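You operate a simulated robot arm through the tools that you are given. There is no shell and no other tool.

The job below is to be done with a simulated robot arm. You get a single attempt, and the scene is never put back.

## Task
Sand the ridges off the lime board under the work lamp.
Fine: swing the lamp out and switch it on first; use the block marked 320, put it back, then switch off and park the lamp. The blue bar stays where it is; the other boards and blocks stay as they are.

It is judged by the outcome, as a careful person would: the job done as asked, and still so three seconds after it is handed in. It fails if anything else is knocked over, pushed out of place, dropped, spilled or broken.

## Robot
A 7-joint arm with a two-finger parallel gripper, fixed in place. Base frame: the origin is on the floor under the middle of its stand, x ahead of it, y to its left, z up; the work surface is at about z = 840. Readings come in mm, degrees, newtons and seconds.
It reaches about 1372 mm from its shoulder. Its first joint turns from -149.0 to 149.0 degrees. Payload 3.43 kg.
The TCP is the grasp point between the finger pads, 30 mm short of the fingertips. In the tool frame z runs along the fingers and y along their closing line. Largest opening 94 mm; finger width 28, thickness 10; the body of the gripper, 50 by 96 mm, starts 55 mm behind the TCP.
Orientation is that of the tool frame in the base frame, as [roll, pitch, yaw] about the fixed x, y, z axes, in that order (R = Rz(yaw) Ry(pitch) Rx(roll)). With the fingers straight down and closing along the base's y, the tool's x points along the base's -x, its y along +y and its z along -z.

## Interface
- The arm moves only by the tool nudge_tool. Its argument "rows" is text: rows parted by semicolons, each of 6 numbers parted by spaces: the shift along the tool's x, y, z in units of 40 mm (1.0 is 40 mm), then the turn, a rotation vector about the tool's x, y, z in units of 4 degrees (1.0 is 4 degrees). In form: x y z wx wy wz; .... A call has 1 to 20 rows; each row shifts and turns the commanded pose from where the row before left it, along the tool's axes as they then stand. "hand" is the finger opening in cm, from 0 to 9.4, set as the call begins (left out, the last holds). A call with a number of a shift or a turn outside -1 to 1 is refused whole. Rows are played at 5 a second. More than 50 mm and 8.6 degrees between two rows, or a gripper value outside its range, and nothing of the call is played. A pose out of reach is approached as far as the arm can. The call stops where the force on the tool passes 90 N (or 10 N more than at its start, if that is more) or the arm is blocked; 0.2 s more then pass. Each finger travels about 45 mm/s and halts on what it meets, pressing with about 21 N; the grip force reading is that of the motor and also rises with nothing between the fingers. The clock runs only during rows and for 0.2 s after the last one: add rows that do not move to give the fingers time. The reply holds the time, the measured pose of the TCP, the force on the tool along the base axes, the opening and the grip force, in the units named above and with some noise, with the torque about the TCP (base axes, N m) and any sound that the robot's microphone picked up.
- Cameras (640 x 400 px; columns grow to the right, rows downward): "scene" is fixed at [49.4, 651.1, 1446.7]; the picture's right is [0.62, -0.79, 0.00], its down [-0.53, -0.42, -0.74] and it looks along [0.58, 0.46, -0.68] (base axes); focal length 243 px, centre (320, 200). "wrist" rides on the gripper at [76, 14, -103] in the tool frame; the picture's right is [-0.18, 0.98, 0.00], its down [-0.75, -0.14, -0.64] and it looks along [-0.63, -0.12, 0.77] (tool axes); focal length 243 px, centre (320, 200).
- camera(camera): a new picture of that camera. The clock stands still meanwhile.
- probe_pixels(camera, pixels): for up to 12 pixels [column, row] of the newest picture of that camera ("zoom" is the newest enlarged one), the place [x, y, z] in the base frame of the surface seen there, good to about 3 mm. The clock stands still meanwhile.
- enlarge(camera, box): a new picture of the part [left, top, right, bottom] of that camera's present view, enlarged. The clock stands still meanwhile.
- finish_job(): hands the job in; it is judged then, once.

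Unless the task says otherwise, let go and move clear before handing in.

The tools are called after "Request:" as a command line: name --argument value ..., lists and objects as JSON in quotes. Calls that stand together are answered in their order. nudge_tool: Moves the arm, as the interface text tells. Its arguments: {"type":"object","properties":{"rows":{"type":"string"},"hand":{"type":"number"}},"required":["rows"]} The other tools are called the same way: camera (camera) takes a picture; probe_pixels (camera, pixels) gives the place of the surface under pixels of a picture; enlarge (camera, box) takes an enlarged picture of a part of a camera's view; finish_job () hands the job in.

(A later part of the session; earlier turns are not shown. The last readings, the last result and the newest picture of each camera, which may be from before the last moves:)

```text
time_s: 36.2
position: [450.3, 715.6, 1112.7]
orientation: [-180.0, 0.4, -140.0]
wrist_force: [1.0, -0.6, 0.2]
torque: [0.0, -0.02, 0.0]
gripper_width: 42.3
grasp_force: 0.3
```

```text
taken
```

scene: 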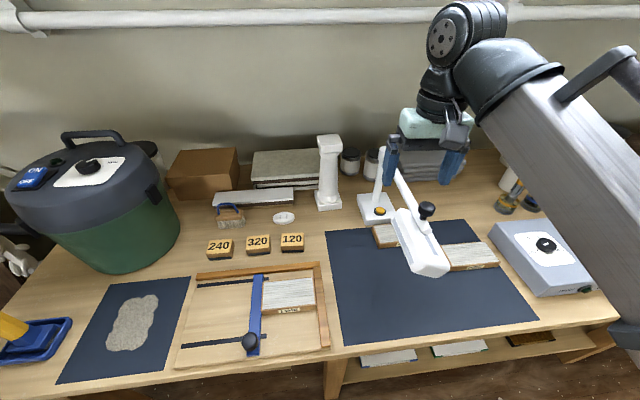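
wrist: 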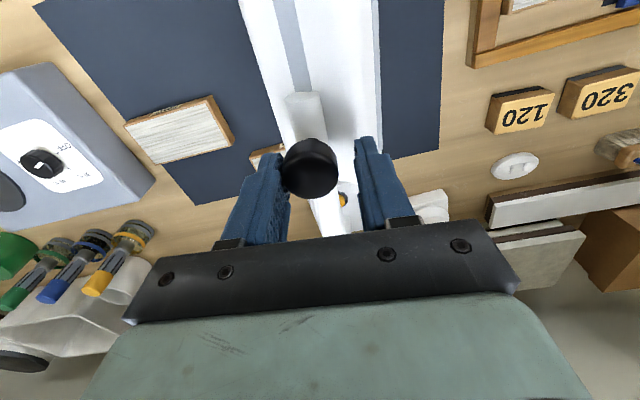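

The left finger is now moving the knob with no force. I'll move on in small steps until just near the stop.

Request:
nudge_tool --rows "0 0.15 0 0 0 0; 0 0.15 0 0 0 0; 0 0 0 0 0 0"

Request:
nudge_tool --rows "0 0.1 0 0 0 0; 0 0.1 0 0 0 0; 0 0 0 0 0 0"

Request:
camera --camera "wrist"

```text
time_s: 37.0
position: [442.0, 723.5, 1114.3]
orientation: [179.9, 0.4, -140.2]
wrist_force: [-0.1, 1.1, -0.2]
torque: [0.0, 0.01, -0.02]
gripper_width: 41.9
grasp_force: 0.1
```

```text
time_s: 37.8
position: [437.7, 729.9, 1114.6]
orientation: [180.0, 0.5, -140.0]
wrist_force: [0.1, -0.6, 0.0]
torque: [0.02, 0.01, 0.0]
gripper_width: 42.3
grasp_force: 0.2
```

```text
taken
```

wrist: 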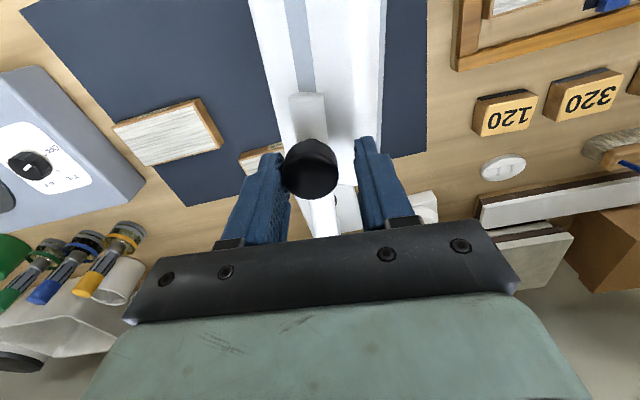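

The lamp is now swung about 99°, right by its stop, with no load on it. I'll release the knob, rise, and move to the right-hand side of the lamp, from where I can reach the yellow button under the arm with a tilted hand.

Request:
nudge_tool --rows "0 0 0 0 0 0; 0 0 0 0 0 0; 0 0 0 0 0 0; 0 0 -0.5 0 0 0; 0 0 -0.75 0 0 0; 0 0 -0.75 0 0 0; 0 0 0 0 0 0" --hand 8

Request:
nudge_tool --rows "-0.695 -0.669 0 0 0 0; -0.695 -0.669 0 0 0 0; -0.695 -0.669 0 0 0 0; -0.695 -0.669 0 0 0 0; -0.695 -0.669 0 0 0 0; -0.695 -0.669 0 0 0 0; -0.695 -0.669 0 0 0 0; -0.695 -0.669 0 0 0 0; 0 0 0 0 0 -0.65; 0 0 0 0 0 -0.6; 0 0 0 0 0 0" --hand 0

Request:
camera --camera "wrist"

Request:
camera --camera "scene"

```text
time_s: 39.4
position: [435.4, 728.5, 1195.7]
orientation: [179.9, 0.4, -140.1]
wrist_force: [0.8, -0.4, 0.7]
torque: [-0.02, 0.03, 0.01]
gripper_width: 80.3
grasp_force: 0.2
```

```text
time_s: 41.8
position: [745.4, 707.4, 1195.3]
orientation: [-180.0, 0.3, -135.1]
wrist_force: [-0.2, 0.1, 0.1]
torque: [-0.03, -0.04, -0.01]
gripper_width: 0.0
grasp_force: 21.2
```

```text
taken
```

wrist: 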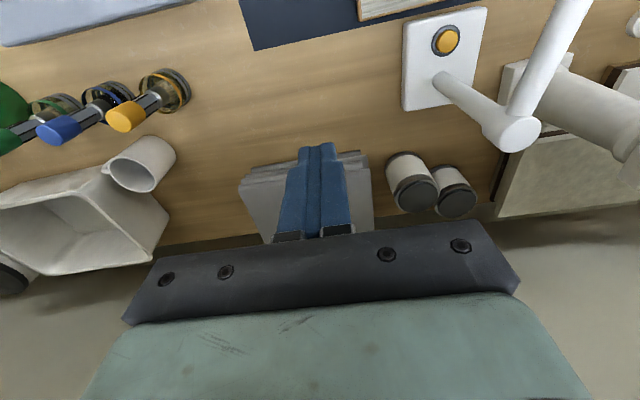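

```text
taken
```

scene: 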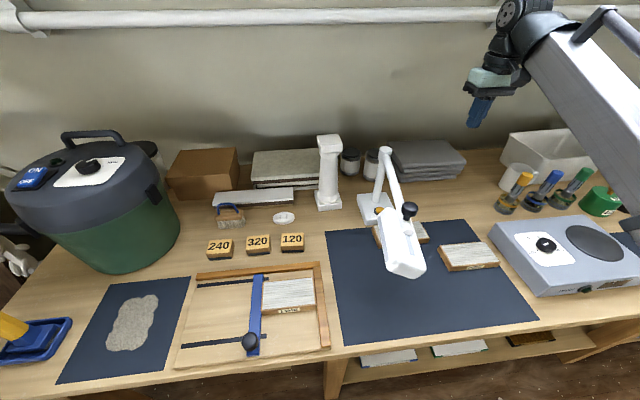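

The button is visible in the wrist view at (446, 40), on the near side of the base. I'll measure it precisely.

Request:
enlarge --camera "wrist" --box '[390, 0, 550, 100]'

Request:
probe_pixels --camera "wrist" --pixels '[[446, 40], [446, 30], [446, 50], [436, 40], [457, 40], [432, 40], [446, 57], [415, 90], [480, 20], [440, 78], [518, 130], [540, 60]]'

```text
4.00 times, centred on (470, 50) of wrist
```

zoom: 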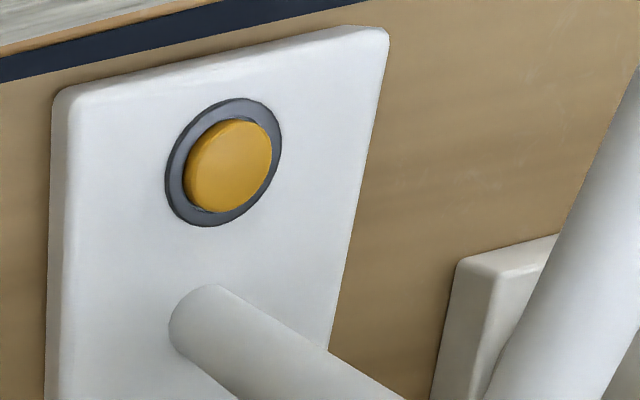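

```text
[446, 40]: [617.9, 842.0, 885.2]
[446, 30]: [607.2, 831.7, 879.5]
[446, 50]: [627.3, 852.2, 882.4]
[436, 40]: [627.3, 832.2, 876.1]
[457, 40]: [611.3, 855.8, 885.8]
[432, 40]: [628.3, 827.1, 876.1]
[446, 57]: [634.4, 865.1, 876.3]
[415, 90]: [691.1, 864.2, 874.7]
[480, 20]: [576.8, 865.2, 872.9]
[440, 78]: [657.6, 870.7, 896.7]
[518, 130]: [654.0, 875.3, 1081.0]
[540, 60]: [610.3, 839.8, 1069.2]
```

The button's centre is about (615, 842), top z≈885, and the lamp arm passes above it, so a slanted approach is needed. I'll tilt the hand 35° here, in free air, first.

Request:
nudge_tool --rows "0 0 0 -0.972 0 0; 0 0 0 -0.972 0 0; 0 0 0 -0.972 0 0; 0 0 0 -0.972 0 0; 0 0 0 -0.972 0 0; 0 0 0 -0.972 0 0; 0 0 0 -0.972 0 0; 0 0 0 -0.972 0 0; 0 0 0 -0.972 0 0; 0 0 0 0 0 0"

Request:
camera --camera "wrist"

Request:
camera --camera "scene"

```text
time_s: 43.1
position: [747.3, 708.5, 1194.6]
orientation: [160.1, 1.3, -135.1]
wrist_force: [-0.8, 13.4, -13.7]
torque: [-0.46, -0.51, -0.49]
gripper_width: 0.0
grasp_force: 21.3
stopped in row 6: the force on the tool passed its limit at 101 N (the readings are from after the stop); the commanded pose is now the measured one
```

```text
taken
```

wrist: 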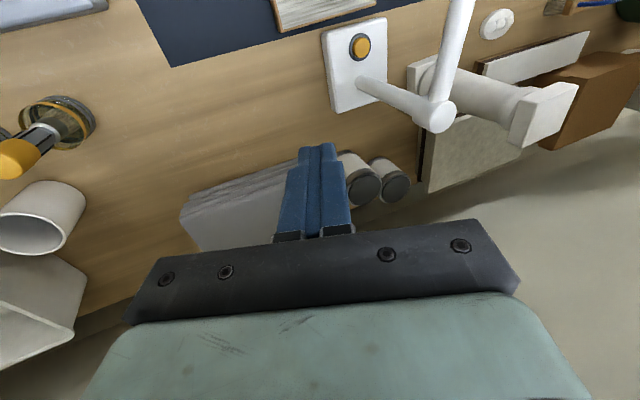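

```text
taken
```

scene: 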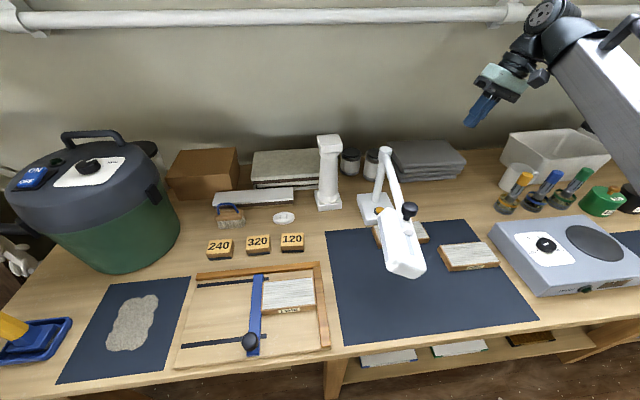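

The hand met something at about 20° of tilt (force spike), most likely the wrist camera against the forearm. I'll look at that and at the wall distance before backing off.

Request:
enlarge --camera "scene" --box '[440, 0, 640, 140]'

Request:
probe_pixels --camera "scene" --pixels '[[470, 60], [470, 13], [500, 85], [540, 77], [515, 60], [545, 15], [600, 90], [575, 60], [560, 40], [480, 110], [570, 20], [620, 30]]'

```text
2.86 times, centred on (540, 70) of scene
```

zoom: 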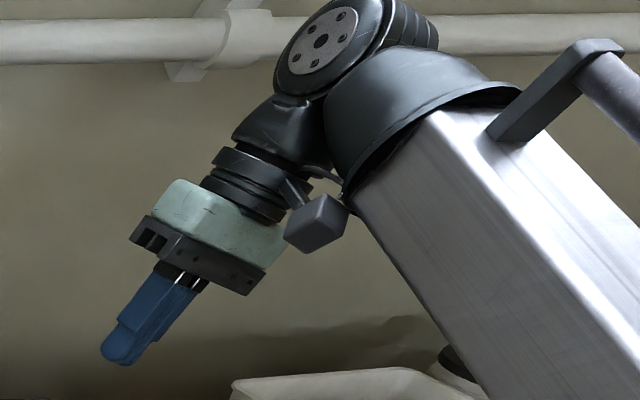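

```text
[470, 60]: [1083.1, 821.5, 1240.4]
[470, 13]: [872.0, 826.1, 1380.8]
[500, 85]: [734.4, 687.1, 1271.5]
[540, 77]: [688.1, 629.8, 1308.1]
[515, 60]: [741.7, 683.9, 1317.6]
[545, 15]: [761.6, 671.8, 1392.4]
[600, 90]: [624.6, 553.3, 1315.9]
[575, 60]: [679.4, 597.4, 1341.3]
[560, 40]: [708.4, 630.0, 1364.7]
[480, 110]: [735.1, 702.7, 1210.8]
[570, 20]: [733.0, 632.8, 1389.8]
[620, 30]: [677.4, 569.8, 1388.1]
```

The picture confirms it: the wrist camera (black box) touched the robot's own forearm; nothing on the bench is involved. I'll undo the tilt, then turn the wrist so the camera faces away from the forearm (to the right) before tilting.

Request:
nudge_tool --rows "0 0 0 1 0 0; 0 0 0 1 0 0; 0 0 0 1 0 0; 0 0 0 1 0 0; 0 0 0 0.98 0 0; 0 0 0 0 0 0"

Request:
nudge_tool --rows "0 0 0 0 0 -1; 0 0 0 0 0 -1; 0 0 0 0 0 -1; 0 0 0 0 0 -1; 0 0 0 0 0 -1; 0 0 0 0 0 -1; 0 0 0 0 0 -1; 0 0 0 0 0 -1; 0 0 0 0 0 -1; 0 0 0 0 0 -1; 0 0 0 0 0 -1; 0 0 0 0 0 -1; 0 0 0 0 0 0"

Request:
nudge_tool --rows "0 0 0 0 0 -1; 0 0 0 0 0 -1; 0 0 0 0 0 -1; 0 0 0 0 0 -1; 0 0 0 0 0 -1; 0 0 0 0 0 -1; 0 0 0 0 0 -1; 0 0 0 0 0 -1; 0 0 0 0 0 -1; 0 0 0 0 0 -1; 0 0 0 0 0 -0.5; 0 0 0 0 0 0"

Request:
camera --camera "scene"

Request:
camera --camera "wrist"

```text
time_s: 44.5
position: [747.9, 708.2, 1194.6]
orientation: [-179.8, 1.1, -134.9]
wrist_force: [0.9, 0.5, -0.7]
torque: [0.0, -0.03, 0.01]
gripper_width: 0.1
grasp_force: 20.3
```

```text
time_s: 47.3
position: [747.0, 708.8, 1194.8]
orientation: [-179.2, 0.7, -86.9]
wrist_force: [-0.9, -0.1, 0.2]
torque: [0.01, 0.01, 0.02]
gripper_width: 0.0
grasp_force: 20.5
```

```text
time_s: 49.9
position: [748.2, 708.2, 1195.5]
orientation: [-179.0, 0.0, -44.9]
wrist_force: [-0.1, 0.1, 0.4]
torque: [-0.01, -0.01, 0.0]
gripper_width: 0.0
grasp_force: 20.8
```

```text
taken
```

scene: 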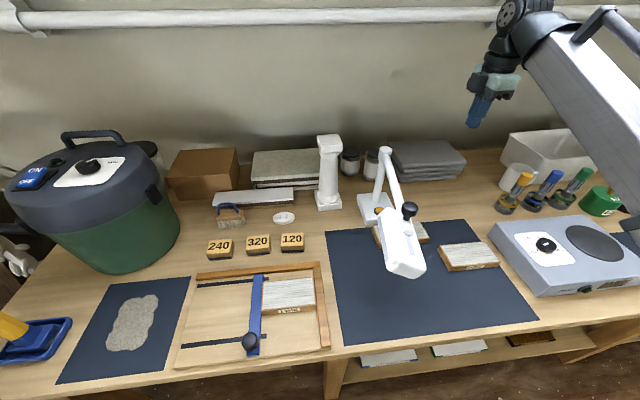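

```text
taken
```

wrist: 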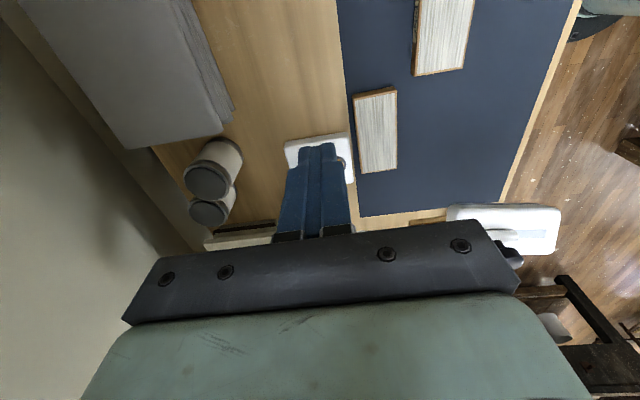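

The camera now faces right, away from the forearm. I'll tilt in two stages and check the force.

Request:
nudge_tool --rows "0 0 0 0 -0.9 0; 0 0 0 0 -0.9 0; 0 0 0 0 -0.9 0; 0 0 0 0 -0.9 0; 0 0 0 0 0 0"

Request:
nudge_tool --rows "0 0 0 0 -0.9 0; 0 0 0 0 -0.9 0; 0 0 0 0 -0.9 0; 0 0 0 0 -0.9 0; 0 0 0 0 0 0"

Request:
camera --camera "scene"

Request:
camera --camera "wrist"

```text
time_s: 51.1
position: [747.3, 708.8, 1196.0]
orientation: [-178.9, 14.4, -44.6]
wrist_force: [-0.3, -0.4, -0.2]
torque: [-0.01, 0.0, 0.01]
gripper_width: 0.0
grasp_force: 21.1
```

```text
time_s: 52.3
position: [747.2, 708.5, 1195.0]
orientation: [-178.7, 28.8, -44.3]
wrist_force: [-0.4, -0.5, -0.9]
torque: [0.03, -0.03, -0.01]
gripper_width: 0.1
grasp_force: 20.8
```

```text
taken
```

scene: 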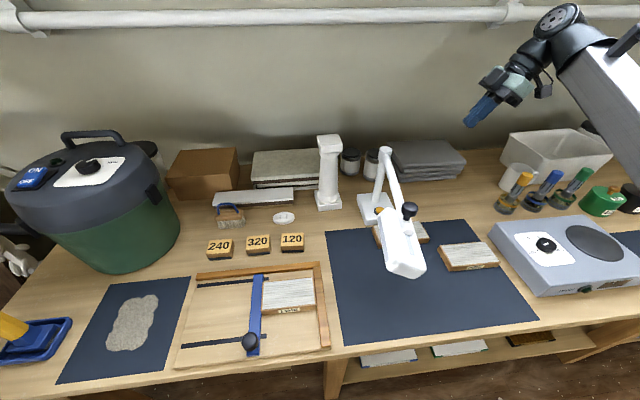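

```text
taken
```

wrist: 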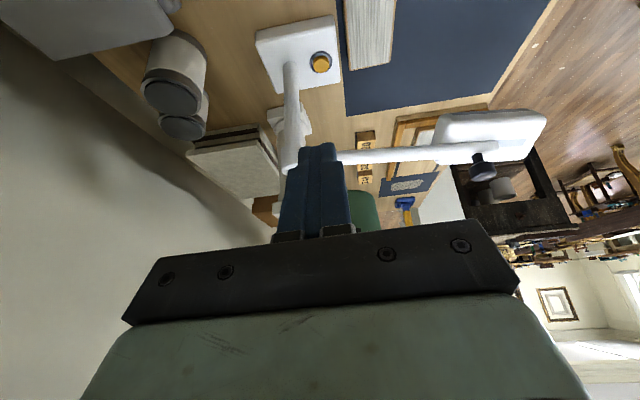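

A 29° tilt is free of any contact. I'll add a little more tilt and slide down along the finger axis toward the button, stopping about 100 mm short.

Request:
nudge_tool --rows "0 0 0 0 -0.9 0; 0.078 -0.09 0.4 0 0 0; 0 0 0.78 0 0 0; 0 0 0.78 0 0 0; 0 0 0.78 0 0 0; 0 0 0.78 0 0 0; 0 0 0.78 0 0 0; 0 0 0.78 0 0 0; 0 0 0.8 0 0 0; 0 0 0 0 0 0"

Request:
camera --camera "scene"

Request:
camera --camera "wrist"

```text
time_s: 54.5
position: [666.7, 800.9, 994.1]
orientation: [-178.8, 32.4, -44.3]
wrist_force: [-0.8, 0.3, -0.5]
torque: [-0.01, -0.02, 0.01]
gripper_width: 0.2
grasp_force: 21.1
```

```text
taken
```

scene: 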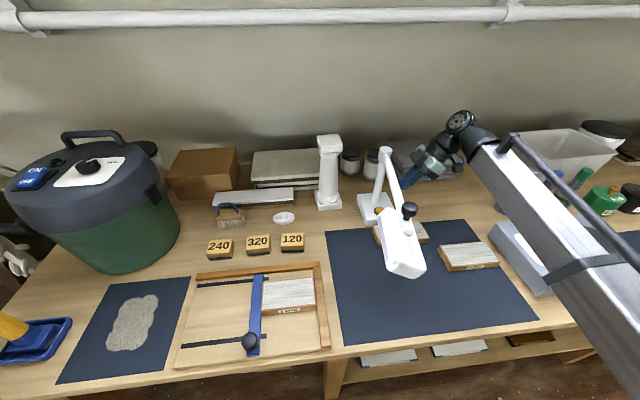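

```text
taken
```

wrist: 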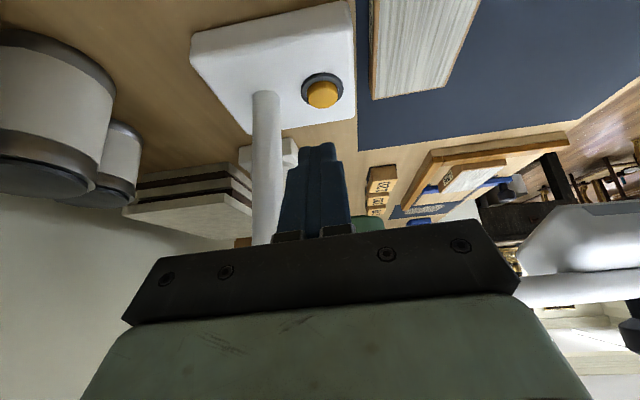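

The button is at (323, 92) in the wrist view, almost straight ahead of the fingers. I'll measure it again from here.

Request:
enlarge --camera "wrist" --box '[260, 50, 380, 170]'

Request:
probe_pixels --camera "wrist" --pixels '[[323, 95], [323, 83], [323, 104], [311, 96], [335, 96], [323, 77], [303, 90], [343, 92], [318, 148], [308, 150], [328, 150], [266, 120]]'

```text
3.33 times, centred on (320, 110) of wrist
```

zoom: 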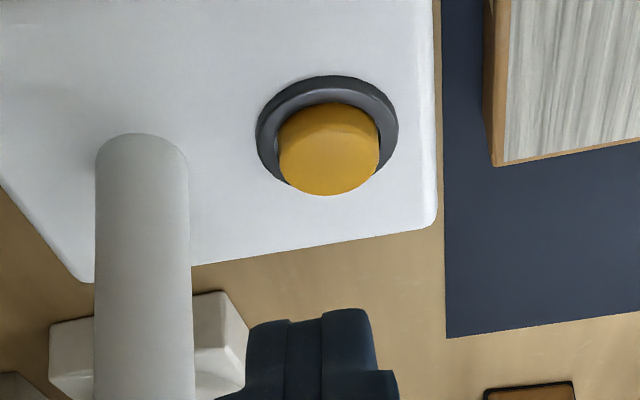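

```text
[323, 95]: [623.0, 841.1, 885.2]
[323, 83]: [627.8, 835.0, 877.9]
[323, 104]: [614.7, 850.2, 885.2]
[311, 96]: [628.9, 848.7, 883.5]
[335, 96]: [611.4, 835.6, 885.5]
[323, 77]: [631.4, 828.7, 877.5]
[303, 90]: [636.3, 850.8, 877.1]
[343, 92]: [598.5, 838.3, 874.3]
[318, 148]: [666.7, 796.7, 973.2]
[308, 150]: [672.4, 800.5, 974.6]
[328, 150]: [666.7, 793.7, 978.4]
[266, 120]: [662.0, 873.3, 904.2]
```

The button's centre is about (617, 843, 885), radius 11. I'll correct the aim slightly and move to about 8 mm short of it.

Request:
nudge_tool --rows "-0.115 0.11 0.07 0 0 0; 0 0 0.5 0 0 0; 0 0 0.5 0 0 0; 0 0 0.5 0 0 0; 0 0 0.4 0 0 0; 0 0 0 0 0 0"

Request:
camera --camera "wrist"

Request:
enlarge --camera "scene" --box '[340, 130, 500, 240]'

```text
time_s: 55.9
position: [629.9, 831.4, 931.3]
orientation: [-178.7, 32.4, -44.2]
wrist_force: [0.3, -0.1, 1.2]
torque: [0.01, 0.03, 0.0]
gripper_width: 0.0
grasp_force: 20.7
```

```text
taken
```

wrist: 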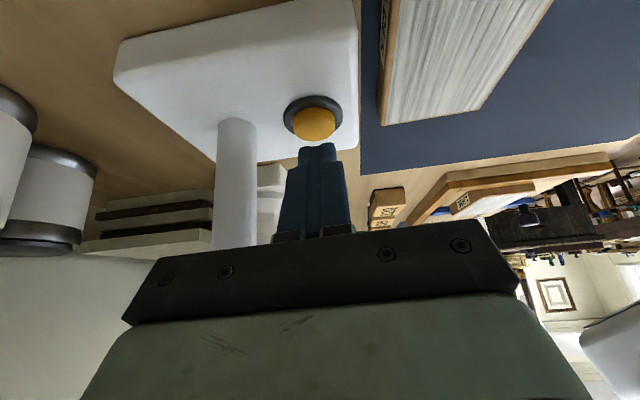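

```text
3.64 times, centred on (420, 185) of scene
```

zoom: 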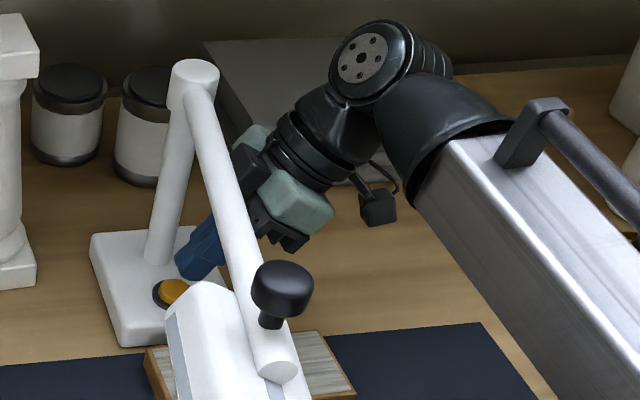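

The fingertip is about 16 mm from the button along its axis. I'll advance in small steps, watching for force and sound.

Request:
nudge_tool --rows "0 0 0.15 0 0 0; 0 0 0.15 0 0 0; 0 0 0 0 0 0"

Request:
nudge_tool --rows "0 0 0.05 0 0 0; 0 0 0.05 0 0 0; 0 0 0 0 0 0"

```text
time_s: 56.7
position: [625.3, 835.0, 921.6]
orientation: [-178.8, 32.5, -44.2]
wrist_force: [-0.6, 1.1, 0.0]
torque: [0.01, 0.01, 0.0]
gripper_width: 0.1
grasp_force: 21.1
```

```text
time_s: 57.5
position: [623.9, 837.3, 917.2]
orientation: [-178.7, 32.5, -44.2]
wrist_force: [-0.7, 0.5, 0.0]
torque: [-0.02, 0.0, 0.0]
gripper_width: 0.1
grasp_force: 21.2
```

Request:
nudge_tool --rows "0 0 0.05 0 0 0; 0 0 0 0 0 0"

Request:
nudge_tool --rows "0 0 0.05 0 0 0; 0 0 0 0 0 0"

Request:
camera --camera "wrist"

```text
time_s: 58.1
position: [622.7, 838.6, 915.1]
orientation: [-178.6, 32.4, -44.2]
wrist_force: [0.7, -1.6, 2.3]
torque: [0.0, 0.0, 0.03]
gripper_width: 0.2
grasp_force: 20.7
```

```text
time_s: 58.7
position: [623.7, 838.7, 913.4]
orientation: [-178.8, 32.4, -44.2]
wrist_force: [-0.1, -1.0, 3.4]
torque: [-0.02, -0.03, 0.04]
gripper_width: 0.0
grasp_force: 21.1
heard: click
```

```text
taken
```

wrist: 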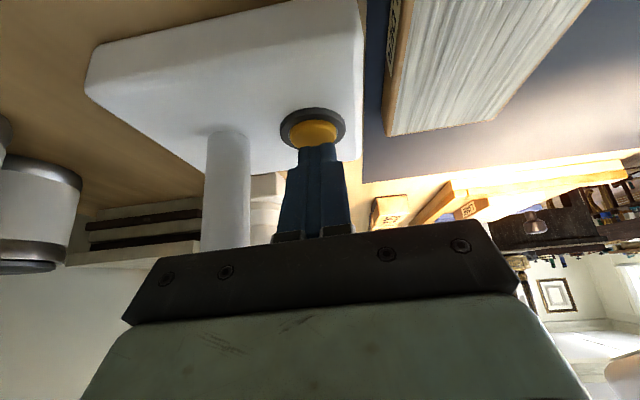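

A click was heard and the bench is now brightly lit near (480, 180) in the wrist view, so the lamp is on. I'll back straight off along the finger axis.

Request:
nudge_tool --rows "0 0 -0.2 0 0 0; 0 0 -0.5 0 0 0; 0 0 -0.7 0 0 0; 0 0 -0.8 0 0 0; 0 0 -0.8 0 0 0; 0 0 -0.8 0 0 0; 0 0 -0.8 0 0 0; 0 0 -0.8 0 0 0; 0 0 -0.8 0 0 0; 0 0 -0.8 0 0 0; 0 0 0 0 0 0"

Request:
camera --camera "scene"

```text
time_s: 61.1
position: [727.0, 729.0, 1149.6]
orientation: [-178.8, 32.4, -44.2]
wrist_force: [0.2, 0.0, -0.6]
torque: [0.0, 0.01, 0.03]
gripper_width: 0.0
grasp_force: 20.8
```

```text
taken
```

scene: 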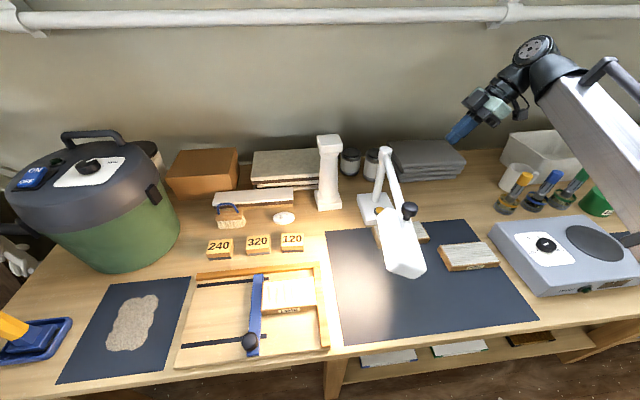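

The lamp is lit and its light falls squarely on the lime board. Now I'll straighten the hand, rise, and travel over to the sanding blocks.

Request:
nudge_tool --rows "0 0 0 0 0.9 0; 0 0 0 0 0.9 0; 0 0 0 0 0.9 0; 0 0 0 0 0.9 0; 0 0 0 0 0.9 0; 0 0 0 0 0.9 0; 0 0 0 0 0.9 0; 0 0 0 0 0.9 0; 0 0 0 0 0.9 0; 0 0 -0.7 0 0 0; 0 0 -0.7 0 0 0; 0 0 0 0 0 0"

```text
time_s: 63.7
position: [724.4, 728.5, 1206.4]
orientation: [-178.9, 0.0, -44.8]
wrist_force: [-0.5, 0.2, -0.5]
torque: [0.03, 0.0, 0.02]
gripper_width: 0.0
grasp_force: 20.8
```

Request:
nudge_tool --rows "-0.765 0.089 0 -0.1375 0 0; -0.765 0.089 0 -0.1375 0 0; -0.765 0.089 0 0 0 0; -0.765 0.089 0 0 0 0; -0.765 0.089 0 0 0 0; -0.765 0.089 0 0 0 0; -0.765 0.089 0 0 0 0; -0.765 0.089 0 0 0 0; -0.765 0.089 0 0 0 0; -0.765 0.089 0 0 0 0; -0.765 0.089 0 0 0 0; -0.765 0.089 0 0 0 0; -0.765 0.089 0 0 0 0; -0.765 0.089 0 0 0 0; -0.765 0.089 0 0 0 0; -0.765 0.089 0 0 0 0; -0.765 0.089 0 0 0 0; -0.765 0.089 0 0 0 0; 0 0 0 0 0 0" --hand 8.5

Request:
camera --camera "wrist"

Request:
camera --camera "scene"

```text
time_s: 67.7
position: [288.9, 1071.3, 1206.0]
orientation: [-180.0, 0.0, -45.0]
wrist_force: [-0.3, -0.5, -0.2]
torque: [0.02, 0.03, 0.0]
gripper_width: 85.0
grasp_force: 0.1
```

```text
taken
```

wrist: 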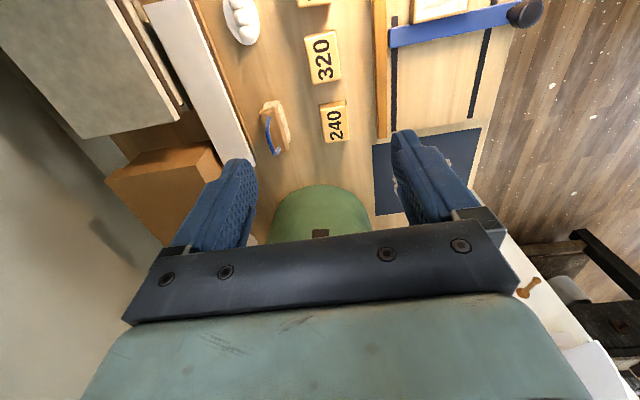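

```text
taken
```

scene: 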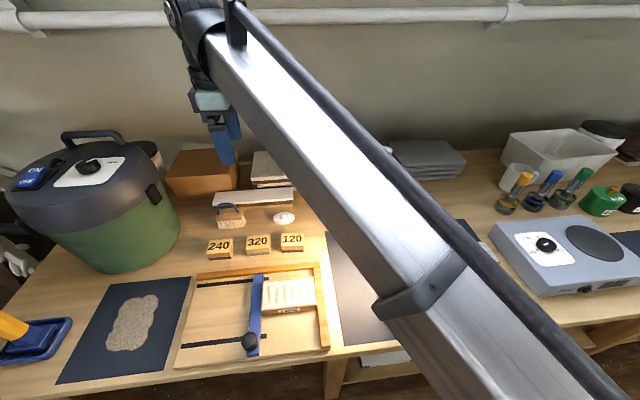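

I'm above block 320, seen at (323, 57). I'll measure its corners and orientation.

Request:
enlarge --camera "wrist" --box '[280, 10, 380, 150]'

Request:
probe_pixels --camera "wrist" --pixels '[[323, 57], [307, 37], [333, 33], [340, 75], [313, 81], [335, 120], [320, 105], [343, 102], [347, 137], [325, 141], [303, 40], [322, 83]]'

```text
2.86 times, centred on (330, 80) of wrist
```

zoom: 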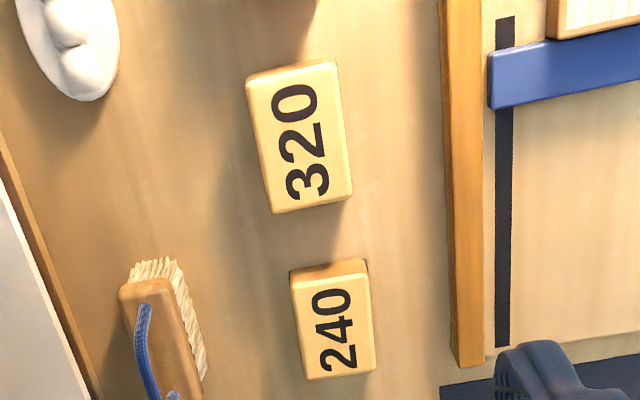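

```text
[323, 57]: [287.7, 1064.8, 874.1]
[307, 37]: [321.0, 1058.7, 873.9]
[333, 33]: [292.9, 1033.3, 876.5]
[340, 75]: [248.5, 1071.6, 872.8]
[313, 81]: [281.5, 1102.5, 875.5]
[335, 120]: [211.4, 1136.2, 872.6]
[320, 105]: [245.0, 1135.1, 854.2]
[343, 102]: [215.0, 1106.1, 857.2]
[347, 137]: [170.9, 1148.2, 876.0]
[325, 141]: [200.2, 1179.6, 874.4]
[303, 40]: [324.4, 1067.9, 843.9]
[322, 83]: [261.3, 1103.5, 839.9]
```

Block 320 is about 60 × 42 mm, aligned with the bench, centred near (286, 1067), top z≈874. I'll descend part-way with the fingers open across its short side.

Request:
nudge_tool --rows "0.034 0.136 0.77 0 0 0; 0 0 0.77 0 0 0; 0 0 0.77 0 0 0; 0 0 0.77 0 0 0; 0 0 0.77 0 0 0; 0 0 0.77 0 0 0; 0 0 0.77 0 0 0; 0 0 0.5 0 0 0; 0 0 0 0 0 0" --hand 7.2

Request:
camera --camera "wrist"

Request:
camera --camera "scene"

```text
time_s: 69.7
position: [287.3, 1067.0, 971.2]
orientation: [180.0, 0.0, -44.9]
wrist_force: [-1.4, 0.7, -0.6]
torque: [0.01, -0.03, -0.01]
gripper_width: 71.9
grasp_force: 0.0
```

```text
taken
```

wrist: 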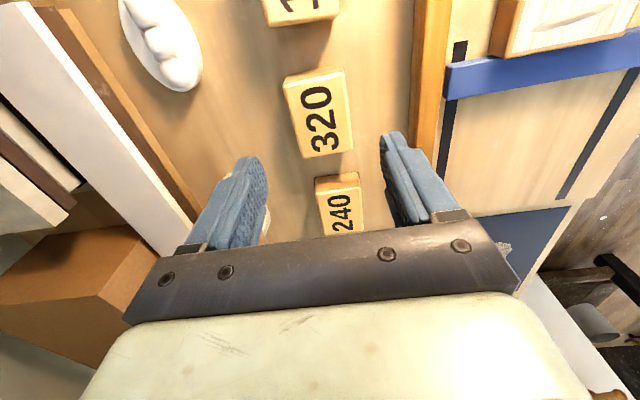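

```text
taken
```

scene: 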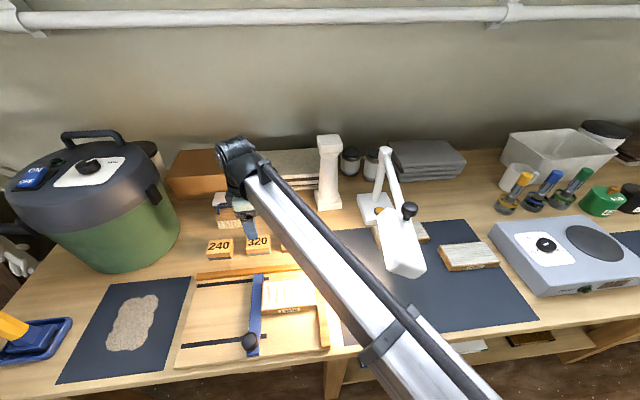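

The block is centred between the fingers at (320, 112). I'll refine its position from this closer view.

Request:
probe_pixels --camera "wrist" --pixels '[[288, 84], [340, 73], [350, 150], [303, 157], [320, 115], [312, 83], [327, 150], [295, 120], [346, 112], [320, 186], [356, 178], [410, 100]]'

Request:
enlarge --camera "wrist" --box '[240, 50, 400, 200]'

```text
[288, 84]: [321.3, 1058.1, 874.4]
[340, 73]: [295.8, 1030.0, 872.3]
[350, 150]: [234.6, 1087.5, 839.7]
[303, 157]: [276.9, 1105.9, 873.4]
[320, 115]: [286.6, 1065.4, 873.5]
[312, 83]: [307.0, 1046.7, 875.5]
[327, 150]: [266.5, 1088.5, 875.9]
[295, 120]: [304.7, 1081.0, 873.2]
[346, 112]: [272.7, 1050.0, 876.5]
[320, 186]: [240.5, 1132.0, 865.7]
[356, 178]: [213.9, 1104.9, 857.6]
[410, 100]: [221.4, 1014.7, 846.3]
```

```text
2.67 times, centred on (320, 125) of wrist
```

zoom: 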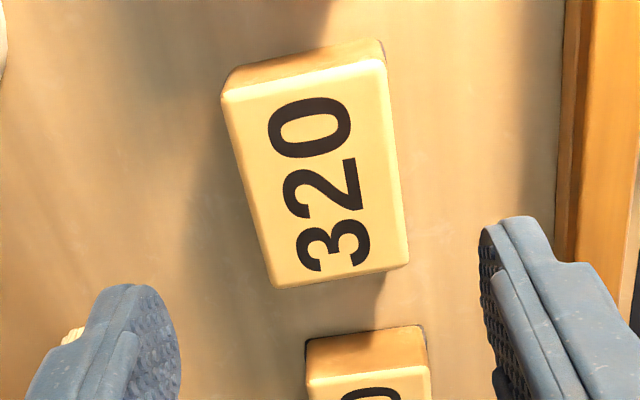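

The block's centre agrees with the tool's position to within a millimetre. I'll lower so the fingertips are about 11 mm above the bench, then close on the block.

Request:
nudge_tool --rows "0 0 0.6 0 0 0; 0 0 0.6 0 0 0; 0 0 0.6 0 0 0; 0 0 0.43 0 0 0; 0 0 0 0 0 0"

Request:
nudge_tool --rows "0 0 0 0 0 0; 0 0 0 0 0 0; 0 0 0 0 0 0; 0 0 0 0 0 0; 0 0 0 0 0 0" --hand 3.5

Request:
camera --camera "wrist"

Request:
enlarge --camera "scene" --box '[180, 130, 340, 280]'

```text
time_s: 70.9
position: [287.5, 1067.4, 882.8]
orientation: [-180.0, 0.1, -44.9]
wrist_force: [-0.2, 0.0, 0.2]
torque: [-0.03, 0.0, 0.05]
gripper_width: 71.8
grasp_force: 0.1
```

```text
time_s: 72.1
position: [286.8, 1067.0, 879.9]
orientation: [180.0, 0.0, -44.9]
wrist_force: [0.5, 0.7, 0.3]
torque: [0.0, 0.0, -0.01]
gripper_width: 49.3
grasp_force: 21.4
```

```text
taken
```

wrist: 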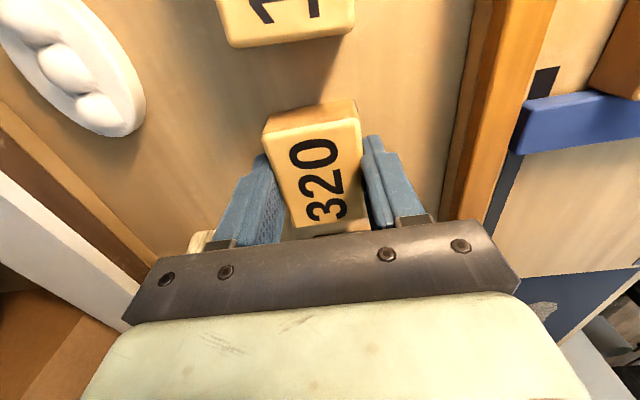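

```text
2.67 times, centred on (260, 205) of scene
```

zoom: 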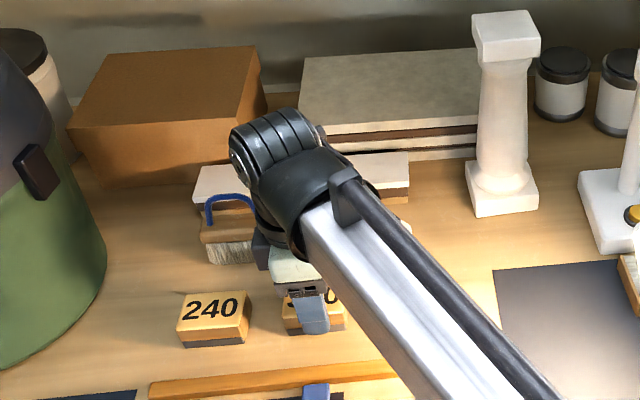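

The gripper holds the block (49 mm, 21 N). I'll lift it straight up, note the pick-up pose (286.8, 1067.0, 879.9), and carry it over the left end of the lime board.

Request:
nudge_tool --rows "0 0 -0.4 0 0 0; 0 0 -0.6 0 0 0; 0 0 -0.6 0 0 0; 0 0 -0.6 0 0 0; 0 0 0 0 0 0"

Request:
nudge_tool --rows "0.186 0.672 0 0 0 0; 0.186 0.672 0 0 0 0; 0.186 0.672 0 0 0 0; 0.186 0.672 0 0 0 0; 0.186 0.672 0 0 0 0; 0.186 0.672 0 0 0 0; 0 0 0 0 0 0"

Request:
camera --camera "wrist"

Request:
camera --camera "scene"

```text
time_s: 73.3
position: [286.2, 1067.6, 968.2]
orientation: [-180.0, 0.1, -45.0]
wrist_force: [1.2, 0.2, -0.4]
torque: [0.01, -0.02, 0.03]
gripper_width: 49.4
grasp_force: 20.5
```

```text
time_s: 74.9
position: [204.5, 922.7, 969.4]
orientation: [180.0, -0.1, -44.9]
wrist_force: [-0.6, 0.5, -0.8]
torque: [-0.02, 0.0, 0.0]
gripper_width: 49.2
grasp_force: 20.7
```

```text
taken
```

wrist: 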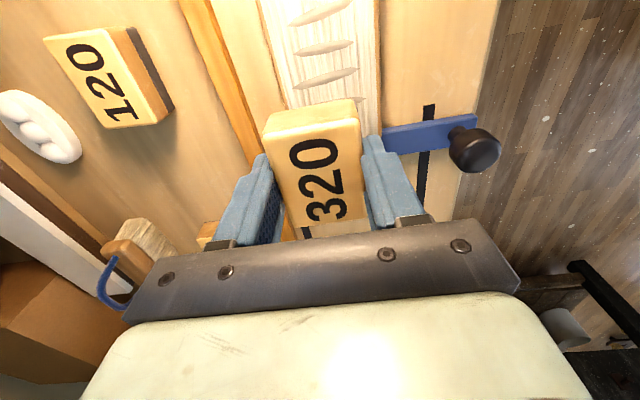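

```text
taken
```

scene: 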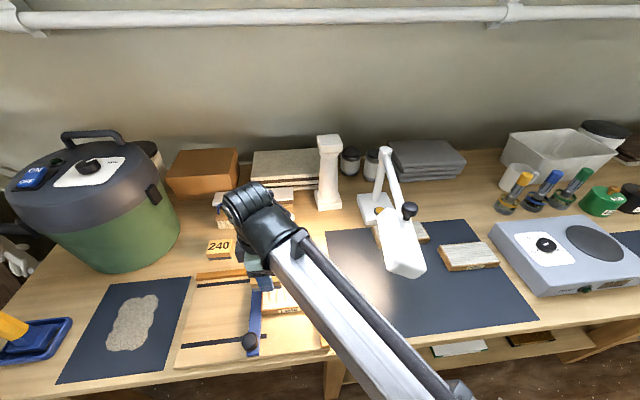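

Under the lamp the ridges show up as a row of short slivers on the board at about (325, 20–75) in the wrist view. I'll look at them closely and locate them.

Request:
enlarge --camera "wrist" --box '[230, 0, 410, 110]'

Request:
probe_pixels --camera "wrist" --pixels '[[325, 20], [325, 47], [325, 77], [305, 20], [352, 12], [305, 50], [350, 43], [300, 82], [355, 72], [270, 20], [375, 20], [285, 100]]'

Request:
enlarge --camera "scene" --box '[230, 260, 340, 330]'

```text
3.56 times, centred on (320, 55) of wrist
```

zoom: 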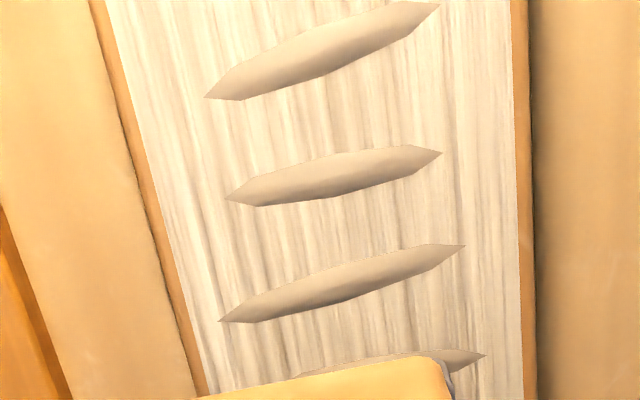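

```text
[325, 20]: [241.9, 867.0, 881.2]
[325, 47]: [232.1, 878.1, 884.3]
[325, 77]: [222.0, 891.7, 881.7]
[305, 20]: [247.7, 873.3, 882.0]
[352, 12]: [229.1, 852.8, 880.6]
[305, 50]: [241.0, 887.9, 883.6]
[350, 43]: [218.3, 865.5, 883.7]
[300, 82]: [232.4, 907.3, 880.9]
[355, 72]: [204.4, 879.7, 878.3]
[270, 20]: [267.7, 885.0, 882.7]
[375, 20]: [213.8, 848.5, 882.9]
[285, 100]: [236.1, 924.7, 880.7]
```

```text
5.71 times, centred on (285, 295) of scene
```

zoom: 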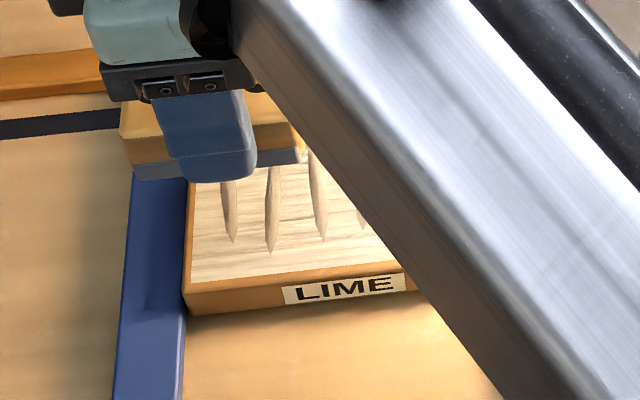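

The ridges are four or more slivers running across the board (v direction), about 40 mm long and a few mm high. I'll lower the block slowly until it touches, watching the force.

Request:
nudge_tool --rows "0 0 0.5 0 0 0; 0 0 0.5 0 0 0; 0 0 0 0 0 0"

Request:
nudge_tool --rows "0 0 0.1 0 0 0; 0 0 0 0 0 0"

Request:
nudge_tool --rows "0 0 0.05 0 0 0; 0 0 0 0 0 0"

```text
time_s: 75.7
position: [203.7, 922.9, 929.8]
orientation: [-180.0, 0.0, -45.0]
wrist_force: [0.3, 0.1, -0.7]
torque: [0.01, 0.0, 0.03]
gripper_width: 49.1
grasp_force: 21.1
```

```text
time_s: 76.3
position: [205.5, 921.7, 925.4]
orientation: [180.0, 0.0, -44.9]
wrist_force: [-0.4, -0.6, -0.7]
torque: [0.04, -0.01, -0.01]
gripper_width: 49.2
grasp_force: 21.3
```

```text
time_s: 76.9
position: [205.1, 922.9, 923.5]
orientation: [180.0, 0.0, -44.9]
wrist_force: [0.4, 0.4, 0.1]
torque: [-0.01, -0.04, 0.0]
gripper_width: 49.1
grasp_force: 21.2
```

Request:
nudge_tool --rows "0 0 0.05 0 0 0; 0 0 0 0 0 0"

Request:
nudge_tool --rows "0 0 0.05 0 0 0; 0 0 0 0 0 0"

Request:
nudge_tool --rows "0 0 0.025 0 0 0; 0 0 0 0 0 0"

```text
time_s: 77.5
position: [204.5, 922.5, 920.9]
orientation: [-180.0, 0.0, -44.9]
wrist_force: [0.4, 0.1, -0.8]
torque: [0.02, -0.03, 0.0]
gripper_width: 49.2
grasp_force: 21.5
```

```text
time_s: 78.1
position: [204.2, 921.3, 920.1]
orientation: [-180.0, 0.0, -44.9]
wrist_force: [-0.4, 0.6, 15.8]
torque: [-0.14, -0.04, 0.0]
gripper_width: 48.8
grasp_force: 21.4
```

```text
time_s: 78.7
position: [204.2, 921.2, 919.2]
orientation: [-179.9, 0.0, -44.8]
wrist_force: [0.3, 1.7, 19.1]
torque: [0.02, 0.0, 0.01]
gripper_width: 49.3
grasp_force: 21.2
```

Contact at TCP z≈920 with about 19 N. I'll make a first stroke to the right (toward the solid fence) and read the forces.

Request:
nudge_tool --rows "0.25 0 0 0 0 0; 0.25 0 0 0 0 0; 0.25 0 0 0 0 0; 0.25 0 0 0 0 0"

Request:
nudge_tool --rows "0.25 0 0 0 0 0; 0.25 0 0 0 0 0; 0.25 0 0 0 0 0; 0.2 0 0 0 0 0; 0 0 0 0 0 0"

Request:
camera --camera "wrist"

Request:
camera --camera "scene"

```text
time_s: 79.7
position: [232.8, 892.9, 918.6]
orientation: [-180.0, 0.0, -45.0]
wrist_force: [-5.0, 6.0, 18.5]
torque: [0.29, 0.32, -0.03]
gripper_width: 49.5
grasp_force: 21.4
```

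```text
time_s: 80.9
position: [260.0, 866.1, 918.2]
orientation: [-180.0, 0.0, -44.9]
wrist_force: [-4.1, 4.2, 15.3]
torque: [0.18, 0.23, -0.03]
gripper_width: 49.3
grasp_force: 21.5
```

```text
taken
```

wrist: 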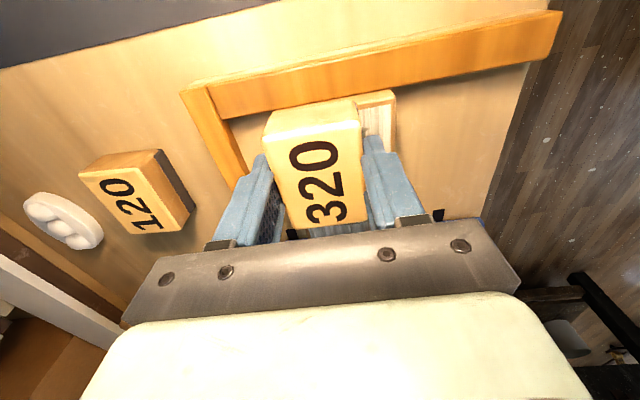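

```text
taken
```

scene: 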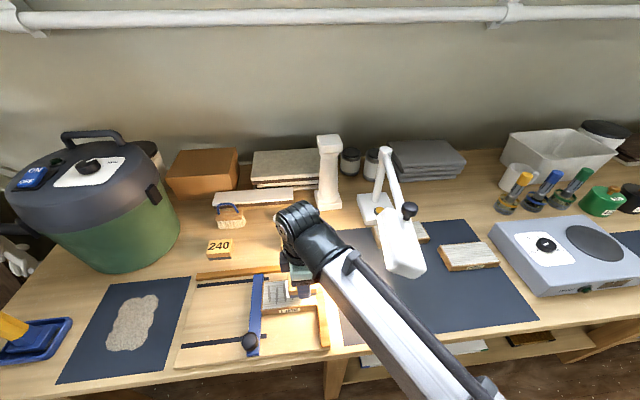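

The stroke ran smoothly with about 6 N drag. I'll check the exposed left part of the board to see what the first pass did.

Request:
enlarge --camera "scene" --box '[230, 260, 340, 330]'

```text
5.71 times, centred on (285, 295) of scene
```

zoom: 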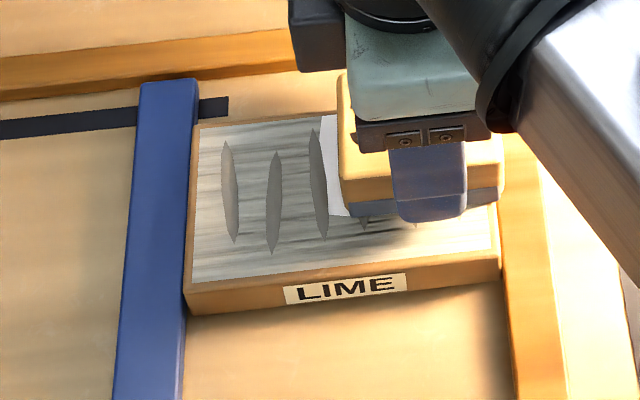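

Five ridges are visible (at zoom columns 230, 275, 320, 365 and 413) and they're still tall, so many strokes are needed. I'll stroke back and forth and check that the blue bar and board hold still.

Request:
nudge_tool --rows "-0.4 0 0 0 0 0; -0.4 0 0 0 0 0; -0.4 0 0 0 0 0; -0.4 0 0 0 0 0; -0.4 0 0 0 0 0"

Request:
enlarge --camera "scene" --box '[230, 260, 340, 330]'

```text
time_s: 82.1
position: [204.5, 923.6, 918.8]
orientation: [180.0, 0.0, -44.9]
wrist_force: [4.4, -4.2, 15.1]
torque: [-0.33, -0.26, 0.06]
gripper_width: 49.1
grasp_force: 20.9
```

```text
5.71 times, centred on (285, 295) of scene
```

zoom: 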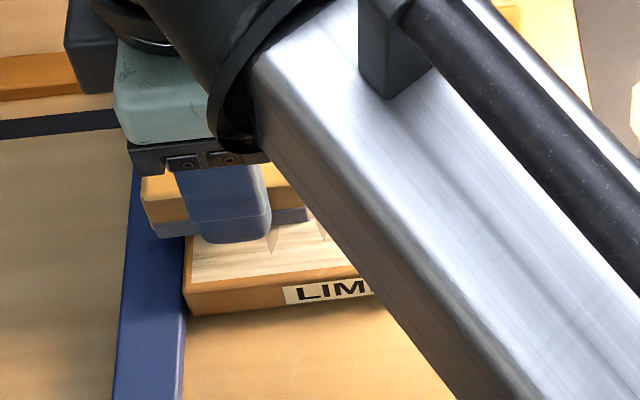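

The bar and board haven't moved. I'll make two full back-and-forth cycles and look at how the force and height change.

Request:
nudge_tool --rows "0.5 0 0 0 0 0; 0.5 0 0 0 0 0; 0.5 0 0 0 0 0; 0.5 0 0 0 0 0; -0.5 0 0 0 0 0; -0.5 0 0 0 0 0; -0.5 0 0 0 0 0; -0.5 0 0 0 0 0; 0.5 0 0 0 0 0; 0.5 0 0 0 0 0; 0.5 0 0 0 0 0; 0.5 0 0 0 0 0; -0.5 0 0 0 0 0; -0.5 0 0 0 0 0; -0.5 0 0 0 0 0; -0.5 0 0 0 0 0; 0.5 0 0 0 0 0; 0.5 0 0 0 0 0; 0.5 0 0 0 0 0; 0.5 0 0 0 0 0"

Request:
enlarge --camera "scene" --box '[230, 260, 340, 330]'

```text
time_s: 86.3
position: [259.5, 866.1, 918.4]
orientation: [-179.9, 0.0, -44.9]
wrist_force: [-3.1, 3.2, 8.1]
torque: [0.17, 0.22, -0.06]
gripper_width: 49.3
grasp_force: 21.0
```

```text
5.71 times, centred on (285, 295) of scene
```

zoom: 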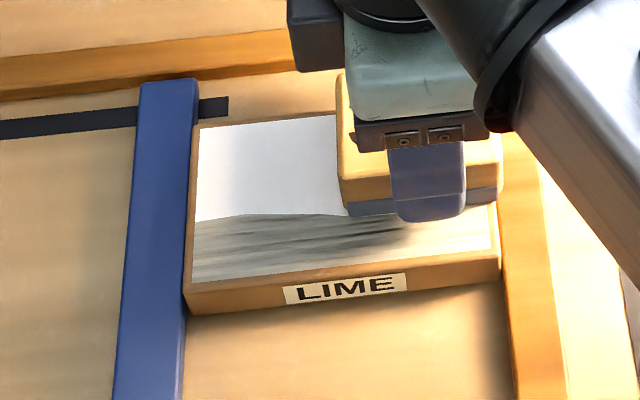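

The sanded back strip is now smooth and white, with its ridges gone; the front strip is still rough. I'll lift slightly, shift to the front lane and sand there the same way.

Request:
nudge_tool --rows "0 0 -0.12 0 0 0; 0 0.3 0 0 0 0; 0 0.25 0 0 0 0; 0 0 0.12 0 0 0; 0 0 0.012 0 0 0; 0 0 0 0 0 0"

Request:
camera --camera "wrist"

```text
time_s: 87.7
position: [244.6, 850.8, 918.2]
orientation: [-179.8, 0.0, -45.0]
wrist_force: [2.6, 1.1, 17.3]
torque: [-0.01, -0.03, -0.04]
gripper_width: 49.2
grasp_force: 21.3
```

```text
taken
```

wrist: 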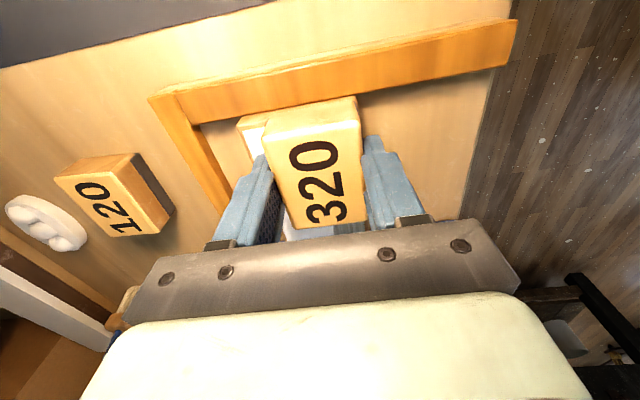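

Request:
nudge_tool --rows "-0.5 0 0 0 0 0; -0.5 0 0 0 0 0; -0.5 0 0 0 0 0; -0.5 0 0 0 0 0; 0.5 0 0 0 0 0; 0.5 0 0 0 0 0; 0.5 0 0 0 0 0; 0.5 0 0 0 0 0; -0.5 0 0 0 0 0; -0.5 0 0 0 0 0; -0.5 0 0 0 0 0; -0.5 0 0 0 0 0; 0.5 0 0 0 0 0; 0.5 0 0 0 0 0; 0.5 0 0 0 0 0; 0.5 0 0 0 0 0"

Request:
enlarge --camera "scene" --box '[230, 260, 340, 330]'

```text
time_s: 91.1
position: [243.8, 849.3, 919.1]
orientation: [180.0, 0.0, -44.9]
wrist_force: [-5.2, 5.2, 20.3]
torque: [0.3, 0.32, -0.04]
gripper_width: 49.1
grasp_force: 20.8
```

```text
5.71 times, centred on (285, 295) of scene
```

zoom: 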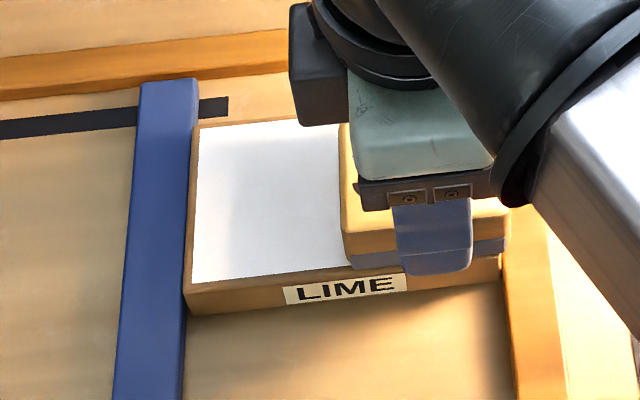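

The whole visible part is now smooth white. I'll lift the block clear and move toward the block row so I can inspect the entire board.

Request:
nudge_tool --rows "0 0 -0.4 0 0 0; 0 0 -0.6 0 0 0; 0 0 -0.5 0 0 0; -0.3 -0.7 0 0 0 0; -0.3 -0.7 0 0 0 0; -0.3 -0.7 0 0 0 0; -0.3 -0.7 0 0 0 0; 0 0 0 0 0 0"

Request:
camera --camera "scene"

Request:
enlarge --camera "scene" --box '[230, 260, 340, 330]'

Request:
camera --camera "wrist"

```text
time_s: 92.9
position: [289.4, 964.5, 977.4]
orientation: [179.9, 0.0, -44.9]
wrist_force: [-0.1, -0.2, -1.0]
torque: [-0.06, 0.01, 0.01]
gripper_width: 49.2
grasp_force: 21.1
```

```text
taken
```

scene: 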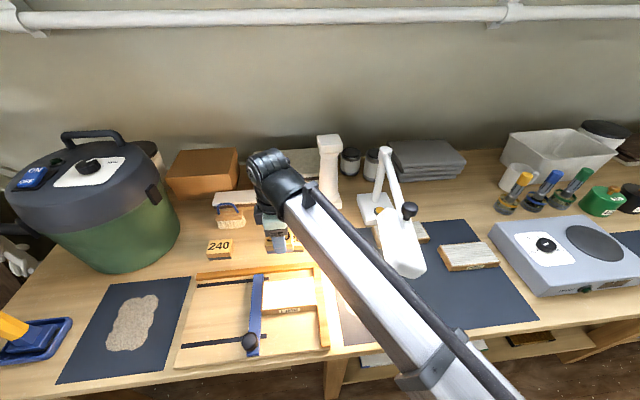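

```text
5.71 times, centred on (285, 295) of scene
```

zoom: 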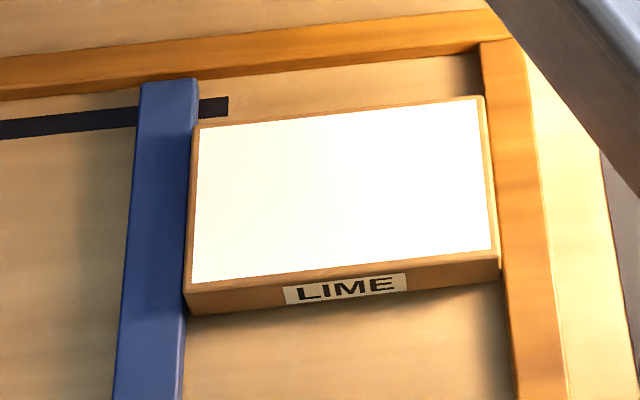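

```text
taken
```

wrist: 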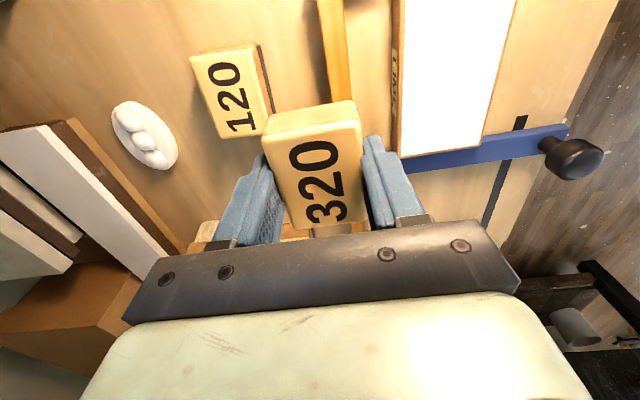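

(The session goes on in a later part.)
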